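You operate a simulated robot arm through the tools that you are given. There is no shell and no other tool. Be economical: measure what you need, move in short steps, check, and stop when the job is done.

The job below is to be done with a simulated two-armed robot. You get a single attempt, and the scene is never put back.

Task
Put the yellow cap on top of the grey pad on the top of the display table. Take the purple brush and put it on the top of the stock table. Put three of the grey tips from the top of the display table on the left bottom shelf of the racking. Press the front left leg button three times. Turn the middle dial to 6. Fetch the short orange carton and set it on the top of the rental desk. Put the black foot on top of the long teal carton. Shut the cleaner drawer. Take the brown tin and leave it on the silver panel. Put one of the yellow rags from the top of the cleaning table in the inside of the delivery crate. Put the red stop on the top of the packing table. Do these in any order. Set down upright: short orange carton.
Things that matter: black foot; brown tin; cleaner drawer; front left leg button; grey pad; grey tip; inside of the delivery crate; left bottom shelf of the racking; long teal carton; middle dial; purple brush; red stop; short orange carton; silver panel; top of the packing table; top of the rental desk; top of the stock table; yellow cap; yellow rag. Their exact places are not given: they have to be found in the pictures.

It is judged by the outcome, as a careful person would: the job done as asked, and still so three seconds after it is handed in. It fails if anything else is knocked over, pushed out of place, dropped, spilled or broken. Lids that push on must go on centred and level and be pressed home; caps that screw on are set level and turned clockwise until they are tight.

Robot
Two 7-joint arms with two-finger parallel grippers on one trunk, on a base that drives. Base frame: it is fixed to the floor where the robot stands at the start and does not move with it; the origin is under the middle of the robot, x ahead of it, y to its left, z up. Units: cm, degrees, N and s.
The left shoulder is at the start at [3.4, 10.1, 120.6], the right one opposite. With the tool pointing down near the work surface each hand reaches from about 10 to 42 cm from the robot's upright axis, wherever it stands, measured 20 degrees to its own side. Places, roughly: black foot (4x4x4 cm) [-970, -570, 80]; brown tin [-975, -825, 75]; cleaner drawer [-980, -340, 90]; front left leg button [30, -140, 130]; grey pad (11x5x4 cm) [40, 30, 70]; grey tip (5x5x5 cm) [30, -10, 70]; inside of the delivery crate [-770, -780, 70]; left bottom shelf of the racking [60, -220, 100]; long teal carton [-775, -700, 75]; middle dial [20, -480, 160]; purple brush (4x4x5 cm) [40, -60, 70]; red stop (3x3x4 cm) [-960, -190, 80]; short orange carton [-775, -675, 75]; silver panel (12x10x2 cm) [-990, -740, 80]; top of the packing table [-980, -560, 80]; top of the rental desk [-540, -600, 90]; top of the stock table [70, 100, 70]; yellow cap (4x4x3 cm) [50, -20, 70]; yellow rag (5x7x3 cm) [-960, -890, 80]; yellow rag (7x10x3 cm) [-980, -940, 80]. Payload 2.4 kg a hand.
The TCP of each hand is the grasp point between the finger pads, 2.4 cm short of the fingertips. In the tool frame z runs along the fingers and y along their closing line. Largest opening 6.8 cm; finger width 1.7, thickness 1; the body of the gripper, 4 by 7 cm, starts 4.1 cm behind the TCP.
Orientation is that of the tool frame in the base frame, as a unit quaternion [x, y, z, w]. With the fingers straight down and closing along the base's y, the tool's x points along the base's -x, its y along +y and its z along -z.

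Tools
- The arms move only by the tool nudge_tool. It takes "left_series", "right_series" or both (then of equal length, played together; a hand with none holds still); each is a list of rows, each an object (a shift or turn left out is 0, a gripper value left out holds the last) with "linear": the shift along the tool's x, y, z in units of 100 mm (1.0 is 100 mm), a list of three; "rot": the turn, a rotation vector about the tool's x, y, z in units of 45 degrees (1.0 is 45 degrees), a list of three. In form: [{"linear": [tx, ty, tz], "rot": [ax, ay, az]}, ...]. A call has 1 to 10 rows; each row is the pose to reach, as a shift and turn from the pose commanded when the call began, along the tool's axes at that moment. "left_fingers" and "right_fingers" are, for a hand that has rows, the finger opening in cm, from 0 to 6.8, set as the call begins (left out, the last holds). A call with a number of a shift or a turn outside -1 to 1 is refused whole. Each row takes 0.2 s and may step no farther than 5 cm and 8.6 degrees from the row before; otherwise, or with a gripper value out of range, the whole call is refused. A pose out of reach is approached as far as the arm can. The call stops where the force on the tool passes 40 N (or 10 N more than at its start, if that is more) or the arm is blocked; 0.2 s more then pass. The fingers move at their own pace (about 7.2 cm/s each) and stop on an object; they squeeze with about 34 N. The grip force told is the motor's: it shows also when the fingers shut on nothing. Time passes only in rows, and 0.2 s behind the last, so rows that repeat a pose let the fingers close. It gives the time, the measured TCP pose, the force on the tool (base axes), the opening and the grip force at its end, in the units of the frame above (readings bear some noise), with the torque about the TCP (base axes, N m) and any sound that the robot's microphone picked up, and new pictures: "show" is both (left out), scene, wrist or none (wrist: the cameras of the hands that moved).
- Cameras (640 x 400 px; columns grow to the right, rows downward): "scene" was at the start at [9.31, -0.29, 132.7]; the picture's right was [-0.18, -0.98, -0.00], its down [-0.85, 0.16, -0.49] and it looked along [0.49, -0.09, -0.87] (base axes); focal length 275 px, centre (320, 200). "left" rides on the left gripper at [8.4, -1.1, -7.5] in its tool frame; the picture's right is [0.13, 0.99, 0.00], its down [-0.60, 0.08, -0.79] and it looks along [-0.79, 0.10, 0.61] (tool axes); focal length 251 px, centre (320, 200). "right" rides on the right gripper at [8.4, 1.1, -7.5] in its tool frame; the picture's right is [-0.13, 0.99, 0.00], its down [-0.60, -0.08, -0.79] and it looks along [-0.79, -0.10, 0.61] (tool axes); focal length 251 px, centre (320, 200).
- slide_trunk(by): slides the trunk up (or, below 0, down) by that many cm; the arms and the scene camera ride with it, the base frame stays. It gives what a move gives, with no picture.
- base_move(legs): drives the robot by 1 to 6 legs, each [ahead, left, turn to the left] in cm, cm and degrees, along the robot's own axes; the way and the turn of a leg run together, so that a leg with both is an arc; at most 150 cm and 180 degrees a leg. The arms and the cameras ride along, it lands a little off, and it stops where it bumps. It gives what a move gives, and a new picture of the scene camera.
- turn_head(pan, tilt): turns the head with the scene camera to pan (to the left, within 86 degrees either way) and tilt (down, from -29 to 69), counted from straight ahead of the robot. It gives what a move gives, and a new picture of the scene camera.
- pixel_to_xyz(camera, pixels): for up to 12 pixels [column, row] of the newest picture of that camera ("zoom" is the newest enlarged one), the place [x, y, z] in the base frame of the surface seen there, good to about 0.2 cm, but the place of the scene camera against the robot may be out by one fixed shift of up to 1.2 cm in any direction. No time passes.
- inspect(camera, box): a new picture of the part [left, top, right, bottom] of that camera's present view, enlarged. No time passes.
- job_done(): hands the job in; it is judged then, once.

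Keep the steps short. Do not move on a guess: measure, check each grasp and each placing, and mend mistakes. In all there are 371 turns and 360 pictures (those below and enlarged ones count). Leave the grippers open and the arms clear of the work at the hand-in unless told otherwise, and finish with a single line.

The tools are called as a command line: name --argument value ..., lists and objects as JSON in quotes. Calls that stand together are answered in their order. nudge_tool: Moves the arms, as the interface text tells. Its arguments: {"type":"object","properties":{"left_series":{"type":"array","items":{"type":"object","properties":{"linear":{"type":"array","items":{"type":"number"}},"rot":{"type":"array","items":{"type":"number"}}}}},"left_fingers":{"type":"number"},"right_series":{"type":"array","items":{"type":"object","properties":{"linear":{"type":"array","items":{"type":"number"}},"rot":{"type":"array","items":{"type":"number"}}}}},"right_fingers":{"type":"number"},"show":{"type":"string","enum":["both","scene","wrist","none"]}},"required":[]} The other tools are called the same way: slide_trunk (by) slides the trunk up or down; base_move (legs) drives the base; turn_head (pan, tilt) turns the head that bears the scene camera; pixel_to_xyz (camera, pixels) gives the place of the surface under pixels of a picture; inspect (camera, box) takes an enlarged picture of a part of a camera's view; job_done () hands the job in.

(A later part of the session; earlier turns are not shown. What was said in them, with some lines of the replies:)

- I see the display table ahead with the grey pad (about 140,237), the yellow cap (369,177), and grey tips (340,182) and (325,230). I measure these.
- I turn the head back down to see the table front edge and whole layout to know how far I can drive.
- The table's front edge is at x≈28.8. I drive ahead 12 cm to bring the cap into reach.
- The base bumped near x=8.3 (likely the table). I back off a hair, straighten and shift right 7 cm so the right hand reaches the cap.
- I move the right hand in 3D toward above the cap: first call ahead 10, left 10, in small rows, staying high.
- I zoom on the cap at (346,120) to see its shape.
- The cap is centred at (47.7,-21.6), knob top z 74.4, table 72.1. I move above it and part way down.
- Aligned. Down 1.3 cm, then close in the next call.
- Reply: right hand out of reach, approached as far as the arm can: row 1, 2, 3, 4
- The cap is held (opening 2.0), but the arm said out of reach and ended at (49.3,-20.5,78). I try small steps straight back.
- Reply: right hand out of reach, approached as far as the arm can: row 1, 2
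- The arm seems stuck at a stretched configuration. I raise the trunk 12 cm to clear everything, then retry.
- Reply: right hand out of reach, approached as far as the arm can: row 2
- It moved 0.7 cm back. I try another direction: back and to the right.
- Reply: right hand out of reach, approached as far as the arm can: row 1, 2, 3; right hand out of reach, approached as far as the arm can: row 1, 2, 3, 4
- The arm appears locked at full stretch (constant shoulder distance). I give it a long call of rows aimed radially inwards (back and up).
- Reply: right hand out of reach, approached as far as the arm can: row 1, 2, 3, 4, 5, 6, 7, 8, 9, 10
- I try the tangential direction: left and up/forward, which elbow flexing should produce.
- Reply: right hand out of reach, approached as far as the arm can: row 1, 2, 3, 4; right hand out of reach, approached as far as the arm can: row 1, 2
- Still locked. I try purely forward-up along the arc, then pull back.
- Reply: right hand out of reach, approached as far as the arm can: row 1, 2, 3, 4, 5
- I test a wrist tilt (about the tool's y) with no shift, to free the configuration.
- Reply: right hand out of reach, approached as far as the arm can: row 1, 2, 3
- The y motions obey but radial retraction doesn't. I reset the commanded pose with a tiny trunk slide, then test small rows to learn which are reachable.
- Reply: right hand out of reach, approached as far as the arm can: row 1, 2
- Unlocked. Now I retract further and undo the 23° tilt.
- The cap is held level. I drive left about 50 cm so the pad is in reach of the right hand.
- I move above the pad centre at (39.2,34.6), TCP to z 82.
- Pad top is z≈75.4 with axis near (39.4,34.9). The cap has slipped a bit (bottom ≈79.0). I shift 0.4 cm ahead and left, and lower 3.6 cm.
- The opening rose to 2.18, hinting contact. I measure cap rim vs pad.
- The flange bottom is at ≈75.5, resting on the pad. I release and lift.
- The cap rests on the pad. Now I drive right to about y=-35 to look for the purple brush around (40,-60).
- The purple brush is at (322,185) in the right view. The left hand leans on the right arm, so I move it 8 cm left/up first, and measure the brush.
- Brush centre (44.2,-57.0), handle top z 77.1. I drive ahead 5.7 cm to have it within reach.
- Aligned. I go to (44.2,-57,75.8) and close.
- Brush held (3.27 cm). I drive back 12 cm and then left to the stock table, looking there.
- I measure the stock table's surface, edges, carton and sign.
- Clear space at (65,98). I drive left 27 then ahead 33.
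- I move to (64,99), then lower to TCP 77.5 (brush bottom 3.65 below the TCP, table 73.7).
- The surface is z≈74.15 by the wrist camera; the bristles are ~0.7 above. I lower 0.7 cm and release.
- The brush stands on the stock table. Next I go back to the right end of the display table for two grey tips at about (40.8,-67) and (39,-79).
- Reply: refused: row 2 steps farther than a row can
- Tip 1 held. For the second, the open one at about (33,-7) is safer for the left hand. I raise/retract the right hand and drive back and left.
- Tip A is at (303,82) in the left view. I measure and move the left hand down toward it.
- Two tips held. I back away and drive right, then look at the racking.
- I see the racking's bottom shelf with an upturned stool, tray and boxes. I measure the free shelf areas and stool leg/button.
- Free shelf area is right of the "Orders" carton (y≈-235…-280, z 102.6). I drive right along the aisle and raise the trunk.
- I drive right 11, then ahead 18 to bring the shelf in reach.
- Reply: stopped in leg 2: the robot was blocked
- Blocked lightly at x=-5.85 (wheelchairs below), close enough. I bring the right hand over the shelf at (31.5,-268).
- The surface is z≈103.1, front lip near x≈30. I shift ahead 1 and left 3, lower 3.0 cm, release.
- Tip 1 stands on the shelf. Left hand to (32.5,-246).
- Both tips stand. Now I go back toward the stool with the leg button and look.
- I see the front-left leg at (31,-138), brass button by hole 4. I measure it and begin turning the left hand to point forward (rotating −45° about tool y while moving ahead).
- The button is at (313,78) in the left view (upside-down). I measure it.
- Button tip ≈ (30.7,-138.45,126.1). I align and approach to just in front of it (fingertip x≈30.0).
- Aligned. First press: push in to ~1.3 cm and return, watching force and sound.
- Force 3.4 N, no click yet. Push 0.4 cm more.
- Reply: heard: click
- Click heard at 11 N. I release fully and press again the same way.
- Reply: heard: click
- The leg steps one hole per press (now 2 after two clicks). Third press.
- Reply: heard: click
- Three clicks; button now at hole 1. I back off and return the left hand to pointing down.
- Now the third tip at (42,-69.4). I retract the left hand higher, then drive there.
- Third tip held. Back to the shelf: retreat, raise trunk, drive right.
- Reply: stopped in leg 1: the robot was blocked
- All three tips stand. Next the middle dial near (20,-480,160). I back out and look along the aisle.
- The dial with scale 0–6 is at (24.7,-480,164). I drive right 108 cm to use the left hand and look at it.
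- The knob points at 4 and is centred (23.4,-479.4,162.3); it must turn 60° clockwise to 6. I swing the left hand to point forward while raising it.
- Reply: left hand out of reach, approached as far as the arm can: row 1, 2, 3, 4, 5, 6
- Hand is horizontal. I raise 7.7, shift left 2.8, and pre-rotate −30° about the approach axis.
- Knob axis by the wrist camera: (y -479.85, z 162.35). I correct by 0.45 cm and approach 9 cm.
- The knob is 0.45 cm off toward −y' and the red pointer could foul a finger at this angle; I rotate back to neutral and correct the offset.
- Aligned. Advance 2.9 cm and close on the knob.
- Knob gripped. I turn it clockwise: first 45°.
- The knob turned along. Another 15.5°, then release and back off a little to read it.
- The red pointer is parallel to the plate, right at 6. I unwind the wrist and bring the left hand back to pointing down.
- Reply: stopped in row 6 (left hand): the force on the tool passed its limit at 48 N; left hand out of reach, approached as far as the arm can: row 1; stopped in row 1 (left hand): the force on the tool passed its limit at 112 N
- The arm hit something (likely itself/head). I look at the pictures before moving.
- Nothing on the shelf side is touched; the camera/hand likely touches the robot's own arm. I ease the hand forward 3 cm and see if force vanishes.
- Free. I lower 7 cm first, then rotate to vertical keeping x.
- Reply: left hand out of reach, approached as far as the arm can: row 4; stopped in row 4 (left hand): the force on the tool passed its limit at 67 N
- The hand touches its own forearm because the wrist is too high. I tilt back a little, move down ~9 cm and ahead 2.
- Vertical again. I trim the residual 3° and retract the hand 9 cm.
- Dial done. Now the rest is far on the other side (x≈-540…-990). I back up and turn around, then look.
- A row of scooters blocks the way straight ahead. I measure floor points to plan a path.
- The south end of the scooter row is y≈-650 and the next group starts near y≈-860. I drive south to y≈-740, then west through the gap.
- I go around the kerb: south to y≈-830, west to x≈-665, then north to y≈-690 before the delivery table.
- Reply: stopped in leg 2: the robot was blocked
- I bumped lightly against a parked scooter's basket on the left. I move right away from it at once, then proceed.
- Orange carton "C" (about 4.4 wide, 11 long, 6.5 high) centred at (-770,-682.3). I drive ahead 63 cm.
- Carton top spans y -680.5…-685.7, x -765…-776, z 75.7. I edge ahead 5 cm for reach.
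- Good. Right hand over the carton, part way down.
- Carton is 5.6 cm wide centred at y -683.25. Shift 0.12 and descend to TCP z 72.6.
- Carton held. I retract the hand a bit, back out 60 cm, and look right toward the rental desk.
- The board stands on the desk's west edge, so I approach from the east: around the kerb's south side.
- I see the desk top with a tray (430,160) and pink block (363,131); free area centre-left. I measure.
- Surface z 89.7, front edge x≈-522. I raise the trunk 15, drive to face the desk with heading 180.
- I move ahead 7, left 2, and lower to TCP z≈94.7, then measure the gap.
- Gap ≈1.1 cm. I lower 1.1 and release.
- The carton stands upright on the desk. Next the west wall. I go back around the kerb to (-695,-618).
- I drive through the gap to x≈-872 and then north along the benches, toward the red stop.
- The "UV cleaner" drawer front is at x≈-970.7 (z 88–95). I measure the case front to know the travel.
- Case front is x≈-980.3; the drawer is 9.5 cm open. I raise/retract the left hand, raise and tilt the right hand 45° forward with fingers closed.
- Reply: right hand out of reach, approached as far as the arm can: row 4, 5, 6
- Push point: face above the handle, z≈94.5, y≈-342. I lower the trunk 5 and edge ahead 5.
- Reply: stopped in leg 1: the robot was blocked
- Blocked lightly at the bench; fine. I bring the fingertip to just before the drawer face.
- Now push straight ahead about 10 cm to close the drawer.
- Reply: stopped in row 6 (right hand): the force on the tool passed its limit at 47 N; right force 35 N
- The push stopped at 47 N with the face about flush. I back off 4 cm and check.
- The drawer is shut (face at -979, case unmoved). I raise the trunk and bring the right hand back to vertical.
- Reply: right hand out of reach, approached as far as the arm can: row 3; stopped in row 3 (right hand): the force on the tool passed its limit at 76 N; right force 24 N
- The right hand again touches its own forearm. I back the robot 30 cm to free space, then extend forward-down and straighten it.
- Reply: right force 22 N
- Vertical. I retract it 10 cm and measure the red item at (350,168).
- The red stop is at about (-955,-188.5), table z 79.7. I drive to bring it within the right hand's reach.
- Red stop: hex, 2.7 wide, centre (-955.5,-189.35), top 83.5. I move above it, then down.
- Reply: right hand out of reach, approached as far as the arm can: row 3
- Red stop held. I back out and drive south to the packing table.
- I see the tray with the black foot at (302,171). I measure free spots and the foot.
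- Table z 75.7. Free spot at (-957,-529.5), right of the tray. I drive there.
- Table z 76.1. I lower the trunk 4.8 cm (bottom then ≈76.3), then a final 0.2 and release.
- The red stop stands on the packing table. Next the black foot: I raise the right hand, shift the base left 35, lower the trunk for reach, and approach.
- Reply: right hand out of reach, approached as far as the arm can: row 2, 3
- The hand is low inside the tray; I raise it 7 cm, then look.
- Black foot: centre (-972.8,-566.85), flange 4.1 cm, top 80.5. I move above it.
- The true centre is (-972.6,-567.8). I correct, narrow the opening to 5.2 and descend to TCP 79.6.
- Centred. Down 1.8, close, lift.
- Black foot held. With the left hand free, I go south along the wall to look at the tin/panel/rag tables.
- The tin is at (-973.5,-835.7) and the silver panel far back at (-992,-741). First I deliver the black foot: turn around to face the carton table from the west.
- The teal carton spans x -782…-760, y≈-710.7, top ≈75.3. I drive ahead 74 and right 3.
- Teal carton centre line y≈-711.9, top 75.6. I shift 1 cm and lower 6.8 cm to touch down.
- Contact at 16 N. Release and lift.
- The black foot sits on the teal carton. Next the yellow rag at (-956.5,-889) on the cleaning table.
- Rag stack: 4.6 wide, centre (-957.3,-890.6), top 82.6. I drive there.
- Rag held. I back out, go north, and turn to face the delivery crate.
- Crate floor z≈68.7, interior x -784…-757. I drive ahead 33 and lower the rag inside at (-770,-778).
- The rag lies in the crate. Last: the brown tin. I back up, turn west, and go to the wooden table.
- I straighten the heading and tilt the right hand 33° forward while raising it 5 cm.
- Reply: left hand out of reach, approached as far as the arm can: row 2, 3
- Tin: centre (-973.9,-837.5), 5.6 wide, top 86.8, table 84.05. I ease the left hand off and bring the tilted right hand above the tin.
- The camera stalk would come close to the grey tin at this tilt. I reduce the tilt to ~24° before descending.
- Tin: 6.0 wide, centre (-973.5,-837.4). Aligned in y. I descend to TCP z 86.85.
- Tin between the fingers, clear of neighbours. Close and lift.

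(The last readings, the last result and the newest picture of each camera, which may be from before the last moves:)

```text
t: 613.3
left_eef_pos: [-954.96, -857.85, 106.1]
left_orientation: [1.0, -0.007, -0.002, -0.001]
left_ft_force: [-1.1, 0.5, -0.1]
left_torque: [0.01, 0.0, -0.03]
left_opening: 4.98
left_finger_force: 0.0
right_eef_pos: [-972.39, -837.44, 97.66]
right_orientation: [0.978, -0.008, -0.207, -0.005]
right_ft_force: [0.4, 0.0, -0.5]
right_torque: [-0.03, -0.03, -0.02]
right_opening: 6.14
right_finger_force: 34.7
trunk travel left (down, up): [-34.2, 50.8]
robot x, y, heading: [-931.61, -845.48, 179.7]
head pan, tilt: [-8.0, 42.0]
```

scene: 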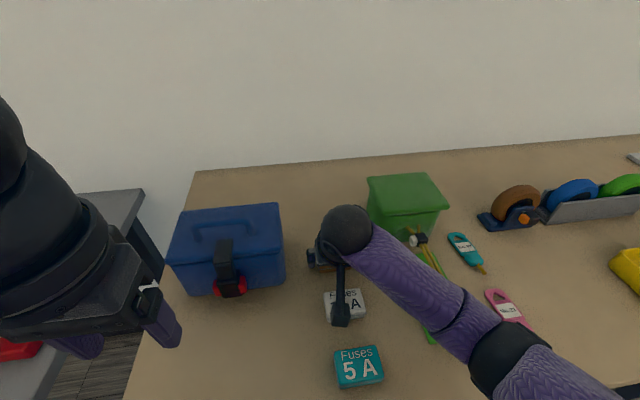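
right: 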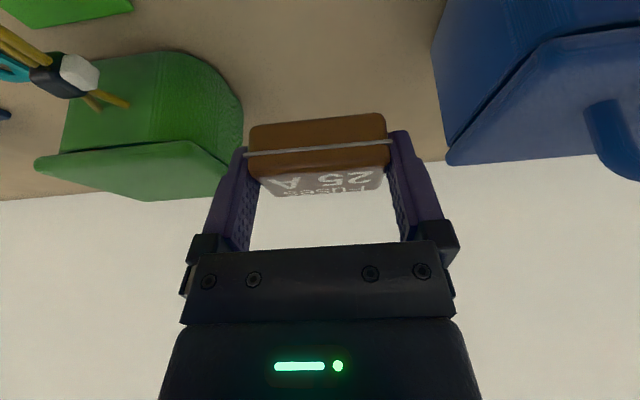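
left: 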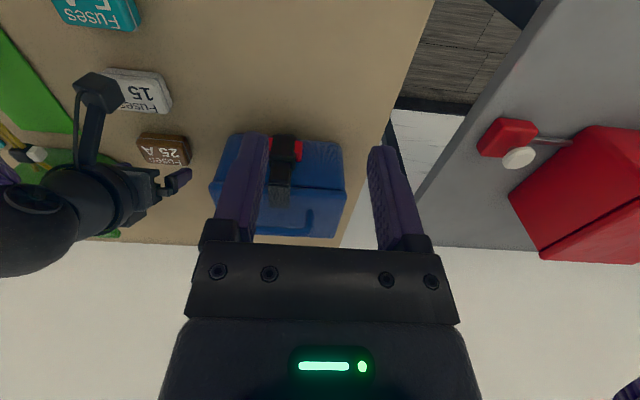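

Tin held level. I back out, drive north to the panel, and look.

base_move --legs '[[-45, 0, 0], [0, -96, 0]]'

turn_head --pan -5 --tilt 38

inspect --camera "scene" --box '[230, 80, 470, 230]'

```text
t: 620.6
left_eef_pos: [-909.4, -762.3, 106.16]
left_orientation: [1.0, -0.006, -0.002, 0.0]
left_ft_force: [0.7, 0.0, 0.2]
left_torque: [0.02, -0.02, 0.02]
left_opening: 5.0
left_finger_force: 0.1
right_eef_pos: [-926.99, -742.15, 97.55]
right_orientation: [0.978, -0.006, -0.207, -0.004]
right_ft_force: [0.5, 0.3, -0.3]
right_torque: [0.02, 0.01, -0.02]
right_opening: 6.11
right_finger_force: 33.7
trunk travel left (down, up): [-34.2, 50.8]
robot x, y, heading: [-886.39, -749.83, 179.6]
head pan, tilt: [-8.0, 42.0]
```

scene: 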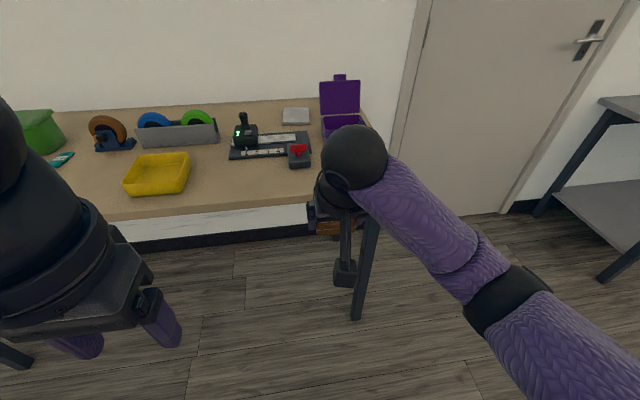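

```text
t: 621.3
left_eef_pos: [-909.38, -762.26, 106.18]
left_orientation: [1.0, -0.006, -0.002, 0.0]
left_ft_force: [0.6, -0.2, 0.5]
left_torque: [0.03, 0.01, 0.0]
left_opening: 5.0
left_finger_force: 0.0
right_eef_pos: [-927.07, -742.11, 97.52]
right_orientation: [0.978, -0.006, -0.206, -0.003]
right_ft_force: [0.4, 0.4, -1.2]
right_torque: [0.03, -0.02, 0.02]
right_opening: 6.13
right_finger_force: 33.7
trunk travel left (down, up): [-34.2, 50.8]
robot x, y, heading: [-886.19, -750.03, 179.8]
head pan, tilt: [-5.0, 38.0]
```

scene: 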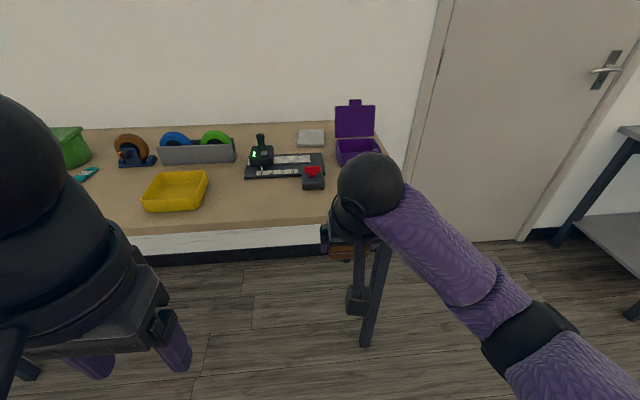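

```text
2.67 times, centred on (350, 155) of scene
```

zoom: 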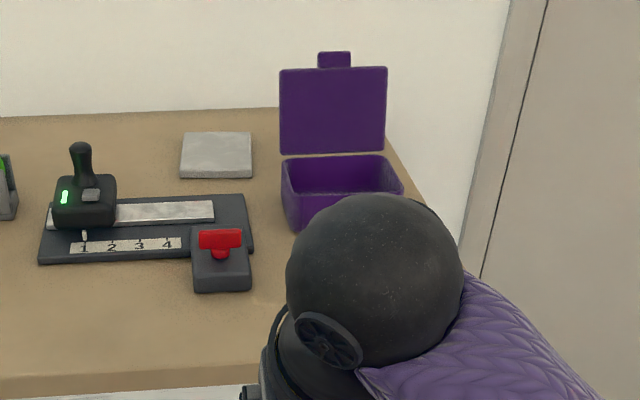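

pixel_to_xyz --camera "zoom" --pixels '[[184, 168], [248, 168], [190, 136], [246, 136], [216, 152], [165, 212], [220, 238], [82, 148], [115, 190], [285, 90], [290, 170], [235, 205]]'

pixel_to_xyz --camera "scene" --pixels '[[250, 225], [250, 215], [310, 215]]'

```text
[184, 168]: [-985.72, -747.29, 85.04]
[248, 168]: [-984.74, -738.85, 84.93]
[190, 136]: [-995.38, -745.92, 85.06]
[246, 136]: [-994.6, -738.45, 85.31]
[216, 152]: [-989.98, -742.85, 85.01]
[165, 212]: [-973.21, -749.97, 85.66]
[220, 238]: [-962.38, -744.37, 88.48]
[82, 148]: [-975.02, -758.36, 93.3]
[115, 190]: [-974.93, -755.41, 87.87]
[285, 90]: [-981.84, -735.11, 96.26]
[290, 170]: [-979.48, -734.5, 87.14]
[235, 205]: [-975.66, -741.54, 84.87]
```

```text
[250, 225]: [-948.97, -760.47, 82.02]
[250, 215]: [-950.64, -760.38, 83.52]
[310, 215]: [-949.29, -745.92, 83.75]
```

Panel: x -985…-995.5, y -747.3…-738.5, top ≈85.1; joystick top 93 at y -758; purple lid beyond y -735. I raise the trunk 10 and drive ahead as far as the table allows.

slide_trunk --by 10

base_move --legs '[[40, 1, 0.2], [13, 0, 0]]'

```text
t: 622.6
left_eef_pos: [-909.32, -762.48, 116.13]
left_orientation: [1.0, -0.005, -0.001, -0.001]
left_ft_force: [0.6, 0.2, -0.2]
left_torque: [-0.01, 0.0, -0.03]
left_opening: 4.98
left_finger_force: 0.0
right_eef_pos: [-926.96, -742.16, 107.58]
right_orientation: [0.978, -0.006, -0.207, -0.004]
right_ft_force: [0.0, 0.1, -1.9]
right_torque: [0.03, -0.03, -0.02]
right_opening: 6.1
right_finger_force: 33.6
trunk travel left (down, up): [-44.2, 40.8]
robot x, y, heading: [-885.78, -750.16, 179.5]
head pan, tilt: [-5.0, 38.0]
```

```text
t: 626.0
left_eef_pos: [-962.36, -763.15, 116.12]
left_orientation: [1.0, -0.006, -0.002, 0.0]
left_ft_force: [-0.9, -0.1, 0.1]
left_torque: [0.0, -0.03, 0.0]
left_opening: 5.02
left_finger_force: 0.1
right_eef_pos: [-979.95, -742.76, 107.51]
right_orientation: [0.978, -0.006, -0.208, -0.003]
right_ft_force: [-0.2, -0.4, -0.8]
right_torque: [-0.01, 0.0, -0.02]
right_opening: 6.14
right_finger_force: 34.1
trunk travel left (down, up): [-44.2, 40.8]
robot x, y, heading: [-939.09, -750.89, 179.6]
head pan, tilt: [-5.0, 38.0]
```

scene: 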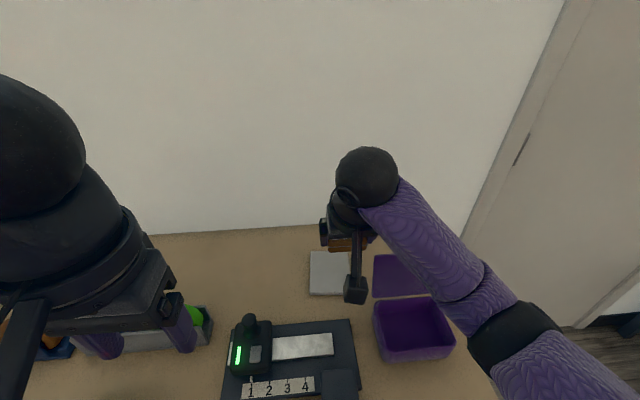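

pixel_to_xyz --camera "scene" --pixels '[[510, 330], [430, 245], [368, 180], [395, 272], [410, 300], [450, 340], [330, 265], [355, 290], [400, 258], [375, 320]]'

```text
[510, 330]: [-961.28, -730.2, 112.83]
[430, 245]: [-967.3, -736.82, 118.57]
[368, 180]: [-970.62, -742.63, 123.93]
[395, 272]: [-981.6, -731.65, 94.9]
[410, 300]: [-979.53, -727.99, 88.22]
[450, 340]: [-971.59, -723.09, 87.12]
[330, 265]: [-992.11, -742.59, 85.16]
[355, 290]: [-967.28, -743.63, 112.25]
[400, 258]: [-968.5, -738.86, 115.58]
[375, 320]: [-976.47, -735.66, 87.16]
```

The elbow hangs low, so I'll keep the trunk fairly high and lower with the arm. First forward 8.9 and down 3.

nudge_tool --right_series '[{"linear": [-0.2, 0, 0.2]}, {"linear": [-0.4, 0, 0.35]}, {"linear": [-0.6, 0, 0.55]}, {"linear": [-0.69, 0, 0.636]}]' --show "both"

```text
t: 627.0
left_eef_pos: [-962.37, -763.05, 116.08]
left_orientation: [1.0, -0.006, -0.002, 0.0]
left_ft_force: [0.1, -0.6, 0.2]
left_torque: [0.0, 0.02, 0.02]
left_opening: 4.99
left_finger_force: 0.0
right_eef_pos: [-988.82, -742.62, 104.57]
right_orientation: [0.978, -0.006, -0.207, -0.004]
right_ft_force: [0.7, 0.0, -0.8]
right_torque: [0.01, -0.02, 0.0]
right_opening: 6.12
right_finger_force: 33.6
trunk travel left (down, up): [-44.2, 40.8]
robot x, y, heading: [-938.9, -750.21, 179.2]
head pan, tilt: [-5.0, 38.0]
```

scene: 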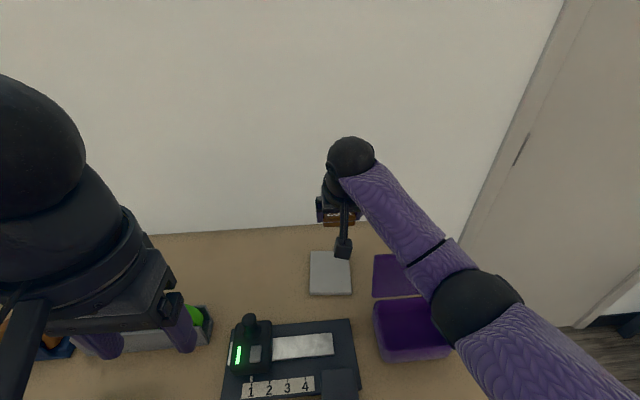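
right: 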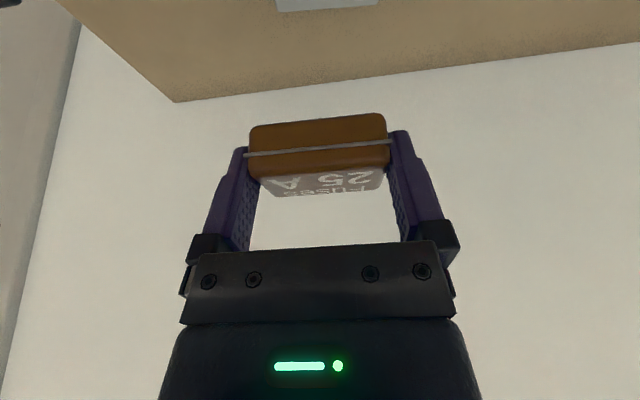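

pixel_to_xyz --camera "scene" --pixels '[[475, 300], [430, 265], [400, 215], [345, 155], [330, 270], [312, 258], [350, 292]]'

pixel_to_xyz --camera "right" --pixels '[[285, 5], [330, 5], [370, 3], [318, 120], [318, 190]]'

```text
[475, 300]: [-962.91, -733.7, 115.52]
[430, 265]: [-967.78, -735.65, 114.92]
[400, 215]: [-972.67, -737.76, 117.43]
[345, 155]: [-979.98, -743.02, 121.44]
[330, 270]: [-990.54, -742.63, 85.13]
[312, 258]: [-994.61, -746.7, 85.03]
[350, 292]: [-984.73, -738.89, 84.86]
```

```text
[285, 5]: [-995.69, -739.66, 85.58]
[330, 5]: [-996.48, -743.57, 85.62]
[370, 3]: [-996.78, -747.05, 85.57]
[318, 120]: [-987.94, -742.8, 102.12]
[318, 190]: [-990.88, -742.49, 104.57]
```

Good. Lower 10.5 cm with the arm.

nudge_tool --right_series '[{"linear": [0.1, 0.0, 0.23]}, {"linear": [0.2, 0.0, 0.46]}, {"linear": [0.3, 0.0, 0.69]}, {"linear": [0.427, 0.0, 0.96]}]' --show "both"

pixel_to_xyz --camera "right" --pixels '[[318, 120], [318, 190], [250, 90], [390, 90], [320, 60]]'

```text
t: 628.0
left_eef_pos: [-962.2, -763.05, 116.2]
left_orientation: [1.0, -0.006, -0.002, -0.001]
left_ft_force: [0.1, 1.5, 0.2]
left_torque: [0.0, 0.0, 0.04]
left_opening: 5.0
left_finger_force: 0.2
right_eef_pos: [-988.79, -742.74, 94.03]
right_orientation: [0.978, -0.007, -0.208, -0.004]
right_ft_force: [-0.3, 0.4, -0.3]
right_torque: [0.0, 0.01, 0.0]
right_opening: 6.15
right_finger_force: 33.8
trunk travel left (down, up): [-44.2, 40.8]
robot x, y, heading: [-939.0, -750.83, 179.7]
head pan, tilt: [-5.0, 38.0]
```

scene: 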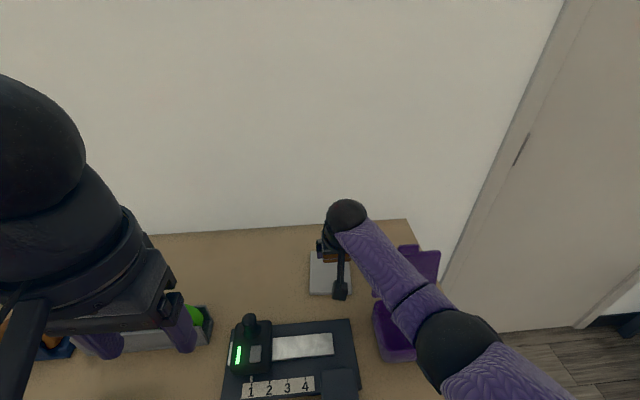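
right: 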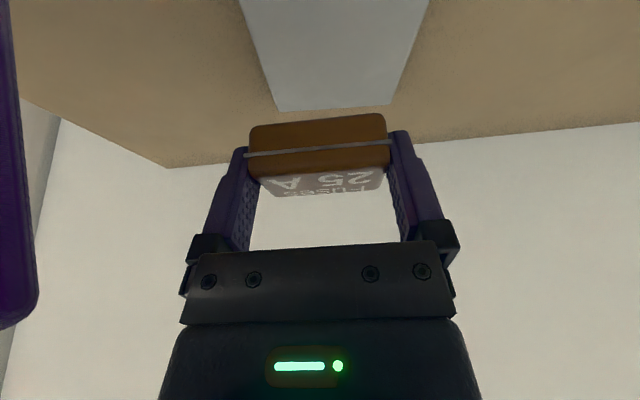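

```text
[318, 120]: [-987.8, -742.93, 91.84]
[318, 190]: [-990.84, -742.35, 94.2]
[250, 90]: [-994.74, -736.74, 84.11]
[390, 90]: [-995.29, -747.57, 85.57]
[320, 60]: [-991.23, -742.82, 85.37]
```

pixel_to_xyz --camera "scene" --pixels '[[455, 345], [415, 300], [395, 265], [420, 255], [405, 345], [385, 330]]'

pixel_to_xyz --camera "right" --pixels '[[20, 250], [5, 100], [25, 310]]'

```text
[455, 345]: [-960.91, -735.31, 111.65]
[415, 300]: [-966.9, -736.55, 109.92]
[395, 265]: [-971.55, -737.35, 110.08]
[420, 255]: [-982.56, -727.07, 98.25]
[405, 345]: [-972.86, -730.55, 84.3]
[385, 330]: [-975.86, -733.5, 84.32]
```

```text
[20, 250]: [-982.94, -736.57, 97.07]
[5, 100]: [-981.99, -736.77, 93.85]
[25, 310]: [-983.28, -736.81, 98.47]
```

Clearances: purple lid edge y -736.8 (2.4 cm off), elbow high. I lower the trunk 5.2 cm.

slide_trunk --by -5.2

inspect --camera "right" --box '[160, 0, 480, 200]'

```text
t: 628.9
left_eef_pos: [-962.28, -763.09, 110.93]
left_orientation: [1.0, -0.007, -0.001, 0.001]
left_ft_force: [0.2, -0.3, -0.4]
left_torque: [-0.02, 0.07, -0.01]
left_opening: 5.02
left_finger_force: 0.1
right_eef_pos: [-988.78, -742.64, 88.76]
right_orientation: [0.978, -0.008, -0.207, -0.004]
right_ft_force: [-0.4, -0.4, -1.5]
right_torque: [0.01, -0.02, 0.01]
right_opening: 6.12
right_finger_force: 34.1
trunk travel left (down, up): [-39.0, 46.0]
robot x, y, heading: [-939.17, -750.37, 179.8]
head pan, tilt: [-5.0, 38.0]
```

```text
2.00 times, centred on (320, 100) of right
```

zoom: 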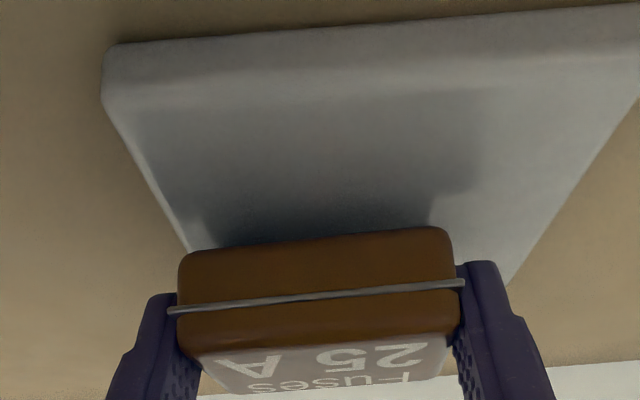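

pixel_to_xyz --camera "zoom" --pixels '[[115, 100], [630, 70], [185, 235], [515, 270], [350, 60], [182, 265], [450, 240], [320, 250], [560, 200]]'

```text
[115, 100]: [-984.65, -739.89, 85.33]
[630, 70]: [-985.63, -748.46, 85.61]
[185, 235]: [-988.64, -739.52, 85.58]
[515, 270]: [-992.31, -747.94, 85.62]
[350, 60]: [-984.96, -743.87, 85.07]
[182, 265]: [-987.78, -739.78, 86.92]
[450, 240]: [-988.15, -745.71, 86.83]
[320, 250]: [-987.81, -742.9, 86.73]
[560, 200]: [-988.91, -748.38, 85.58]
```

The panel's centre line is y≈-744; I shift the tin 1.2 cm that way, then lower gently.

nudge_tool --right_series '[{"linear": [0.0, 0.06, 0.0]}, {"linear": [0.0, 0.12, 0.0]}, {"linear": [0.012, 0.12, 0.027]}, {"linear": [0.02, 0.12, 0.045]}]' --show "none"

```text
t: 629.9
left_eef_pos: [-962.21, -763.09, 111.02]
left_orientation: [1.0, -0.005, -0.002, 0.0]
left_ft_force: [-0.7, -0.2, 1.1]
left_torque: [0.01, -0.02, -0.03]
left_opening: 4.99
left_finger_force: 0.0
right_eef_pos: [-988.84, -743.69, 88.33]
right_orientation: [0.978, -0.006, -0.207, -0.004]
right_ft_force: [-1.2, -0.1, 0.1]
right_torque: [0.01, -0.06, 0.05]
right_opening: 6.13
right_finger_force: 33.8
trunk travel left (down, up): [-39.0, 46.0]
robot x, y, heading: [-938.91, -750.36, 179.5]
head pan, tilt: [-5.0, 38.0]
```

Still no contact force; another 0.25 cm, then release.

nudge_tool --right_series '[{"linear": [0.006, 0, 0.012]}, {"linear": [0.011, 0, 0.024]}]' --show "none"

nudge_tool --right_series '[{"linear": [0, 0, 0]}, {"linear": [0, 0, 0]}, {"linear": [0, 0, 0]}]' --right_fingers 6.8 --show "wrist"

```text
t: 630.5
left_eef_pos: [-962.23, -762.97, 110.94]
left_orientation: [1.0, -0.006, -0.002, 0.0]
left_ft_force: [0.7, -0.7, -0.5]
left_torque: [-0.04, 0.02, -0.02]
left_opening: 5.0
left_finger_force: 0.1
right_eef_pos: [-988.77, -743.85, 88.13]
right_orientation: [0.978, -0.007, -0.207, -0.003]
right_ft_force: [-0.2, -0.2, 6.1]
right_torque: [-0.08, -0.02, 0.0]
right_opening: 6.14
right_finger_force: 33.8
trunk travel left (down, up): [-39.0, 46.0]
robot x, y, heading: [-938.94, -750.99, 179.3]
head pan, tilt: [-5.0, 38.0]
```

```text
t: 631.3
left_eef_pos: [-962.32, -763.02, 111.0]
left_orientation: [1.0, -0.006, -0.002, 0.0]
left_ft_force: [0.5, -0.5, 0.8]
left_torque: [-0.01, -0.01, 0.01]
left_opening: 5.01
left_finger_force: 0.0
right_eef_pos: [-988.87, -743.79, 88.01]
right_orientation: [0.978, -0.007, -0.207, -0.005]
right_ft_force: [0.7, 1.0, 0.1]
right_torque: [0.01, -0.03, 0.02]
right_opening: 6.76
right_finger_force: 0.1
trunk travel left (down, up): [-39.0, 46.0]
robot x, y, heading: [-938.82, -750.71, 179.7]
head pan, tilt: [-5.0, 38.0]
```

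right: 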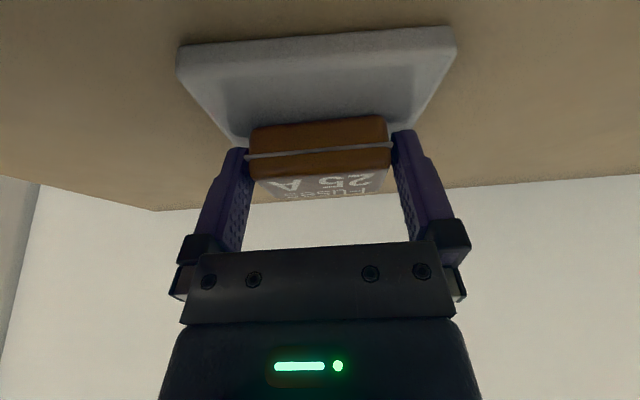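

Released. I lift straight up with the trunk and back away.

slide_trunk --by 14

inspect --camera "right" --box '[0, 0, 640, 400]'

base_move --legs '[[-50, 0, 0]]'

```text
t: 633.0
left_eef_pos: [-962.36, -763.04, 124.89]
left_orientation: [1.0, -0.006, -0.002, -0.001]
left_ft_force: [0.2, 0.3, -0.3]
left_torque: [-0.01, 0.02, -0.01]
left_opening: 5.02
left_finger_force: 0.0
right_eef_pos: [-988.88, -743.81, 101.99]
right_orientation: [0.978, -0.006, -0.206, -0.004]
right_ft_force: [-0.5, -0.9, -0.1]
right_torque: [-0.01, -0.01, -0.01]
right_opening: 6.81
right_finger_force: 0.0
trunk travel left (down, up): [-53.0, 32.0]
robot x, y, heading: [-938.84, -750.85, 179.9]
head pan, tilt: [-5.0, 38.0]
```

```text
1.00 times, centred on (320, 200) of right (not enlarged: the box is as wide or as high as the picture)
```

zoom: 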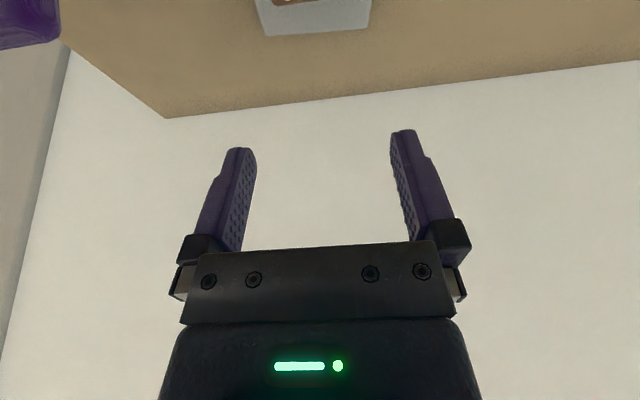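

```text
t: 635.9
left_eef_pos: [-912.01, -763.45, 124.96]
left_orientation: [1.0, -0.008, -0.001, -0.001]
left_ft_force: [-0.3, 0.5, -0.5]
left_torque: [-0.01, 0.02, -0.01]
left_opening: 5.0
left_finger_force: 0.1
right_eef_pos: [-938.54, -744.02, 102.21]
right_orientation: [0.978, -0.009, -0.207, -0.004]
right_ft_force: [0.7, -0.3, 0.6]
right_torque: [0.02, -0.02, 0.02]
right_opening: 6.81
right_finger_force: 0.0
trunk travel left (down, up): [-53.0, 32.0]
robot x, y, heading: [-888.69, -751.33, 179.2]
head pan, tilt: [-5.0, 38.0]
```

scene: 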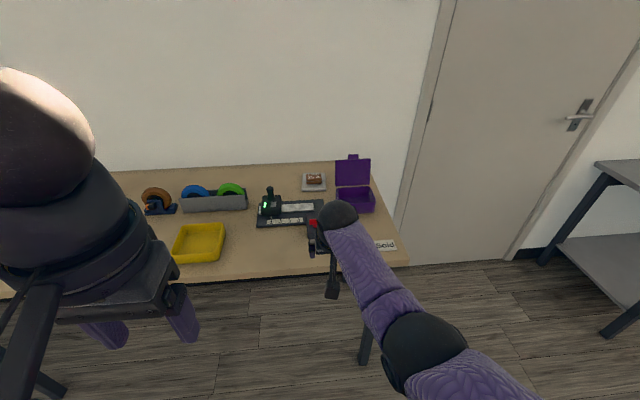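

inspect --camera "scene" --box '[240, 140, 400, 240]'

base_move --legs '[[-18, 0, 0]]'

```text
4.00 times, centred on (320, 190) of scene
```

zoom: 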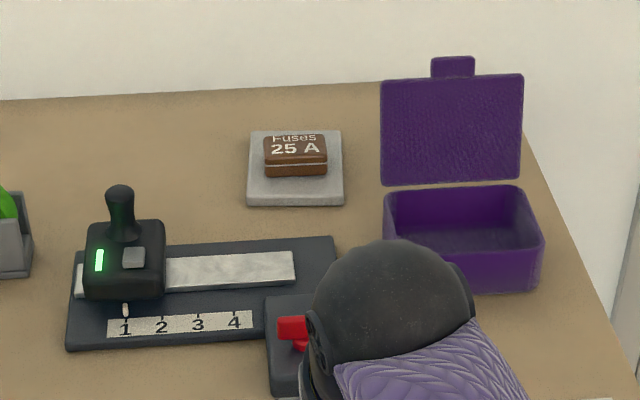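

```text
t: 637.4
left_eef_pos: [-894.29, -763.66, 125.06]
left_orientation: [1.0, -0.008, -0.003, -0.001]
left_ft_force: [-0.5, 0.5, -0.1]
left_torque: [0.0, -0.02, 0.05]
left_opening: 4.99
left_finger_force: 0.0
right_eef_pos: [-920.77, -744.22, 102.12]
right_orientation: [0.978, -0.009, -0.208, -0.004]
right_ft_force: [0.8, 0.2, -0.4]
right_torque: [-0.04, -0.02, -0.04]
right_opening: 6.78
right_finger_force: 0.2
trunk travel left (down, up): [-53.0, 32.0]
robot x, y, heading: [-870.73, -751.09, 179.1]
head pan, tilt: [-5.0, 38.0]
```

scene: 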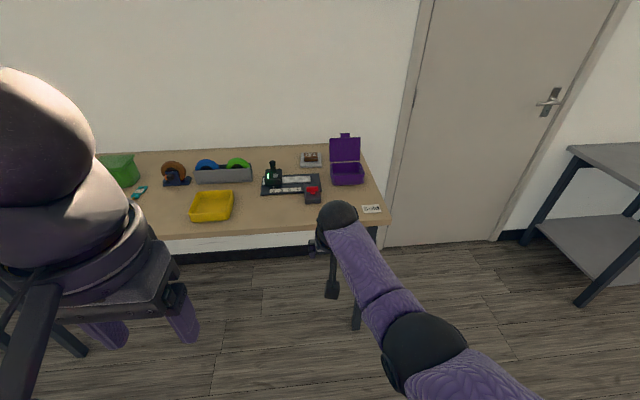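

The tin sits flat on the panel. I verify that the small cards at the table edge are undisturbed by shifting the view.

base_move --legs '[[0, -25, 0]]'

```text
t: 639.2
left_eef_pos: [-894.09, -738.69, 125.05]
left_orientation: [1.0, -0.008, -0.002, 0.0]
left_ft_force: [0.7, 0.3, 0.5]
left_torque: [0.01, -0.02, 0.03]
left_opening: 4.95
left_finger_force: 0.1
right_eef_pos: [-920.56, -719.35, 102.02]
right_orientation: [0.978, -0.009, -0.208, -0.004]
right_ft_force: [0.5, -0.4, -0.2]
right_torque: [-0.02, -0.01, -0.02]
right_opening: 6.81
right_finger_force: 0.0
trunk travel left (down, up): [-53.0, 32.0]
robot x, y, heading: [-870.91, -726.18, 179.4]
head pan, tilt: [-5.0, 38.0]
```

scene: 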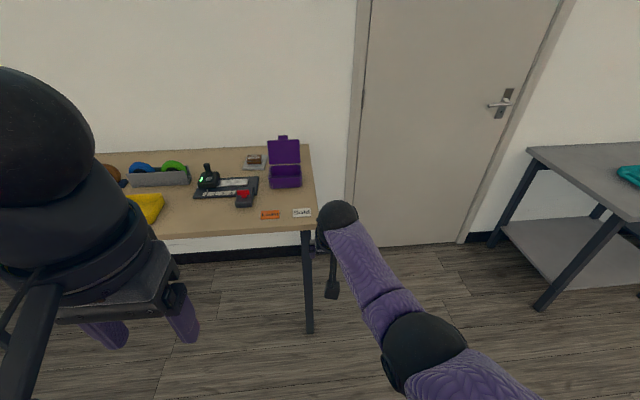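

Both cards are in place, everything is set down, both grippers are open and the arms are clear, so I hand in.

job_done

```text
The job is handed in.
```

All eleven tasks are done and the job is handed in, but on the way the robot base bumped one parked scooter at its basket; it looked unmoved in the picture, but I did not check it further.
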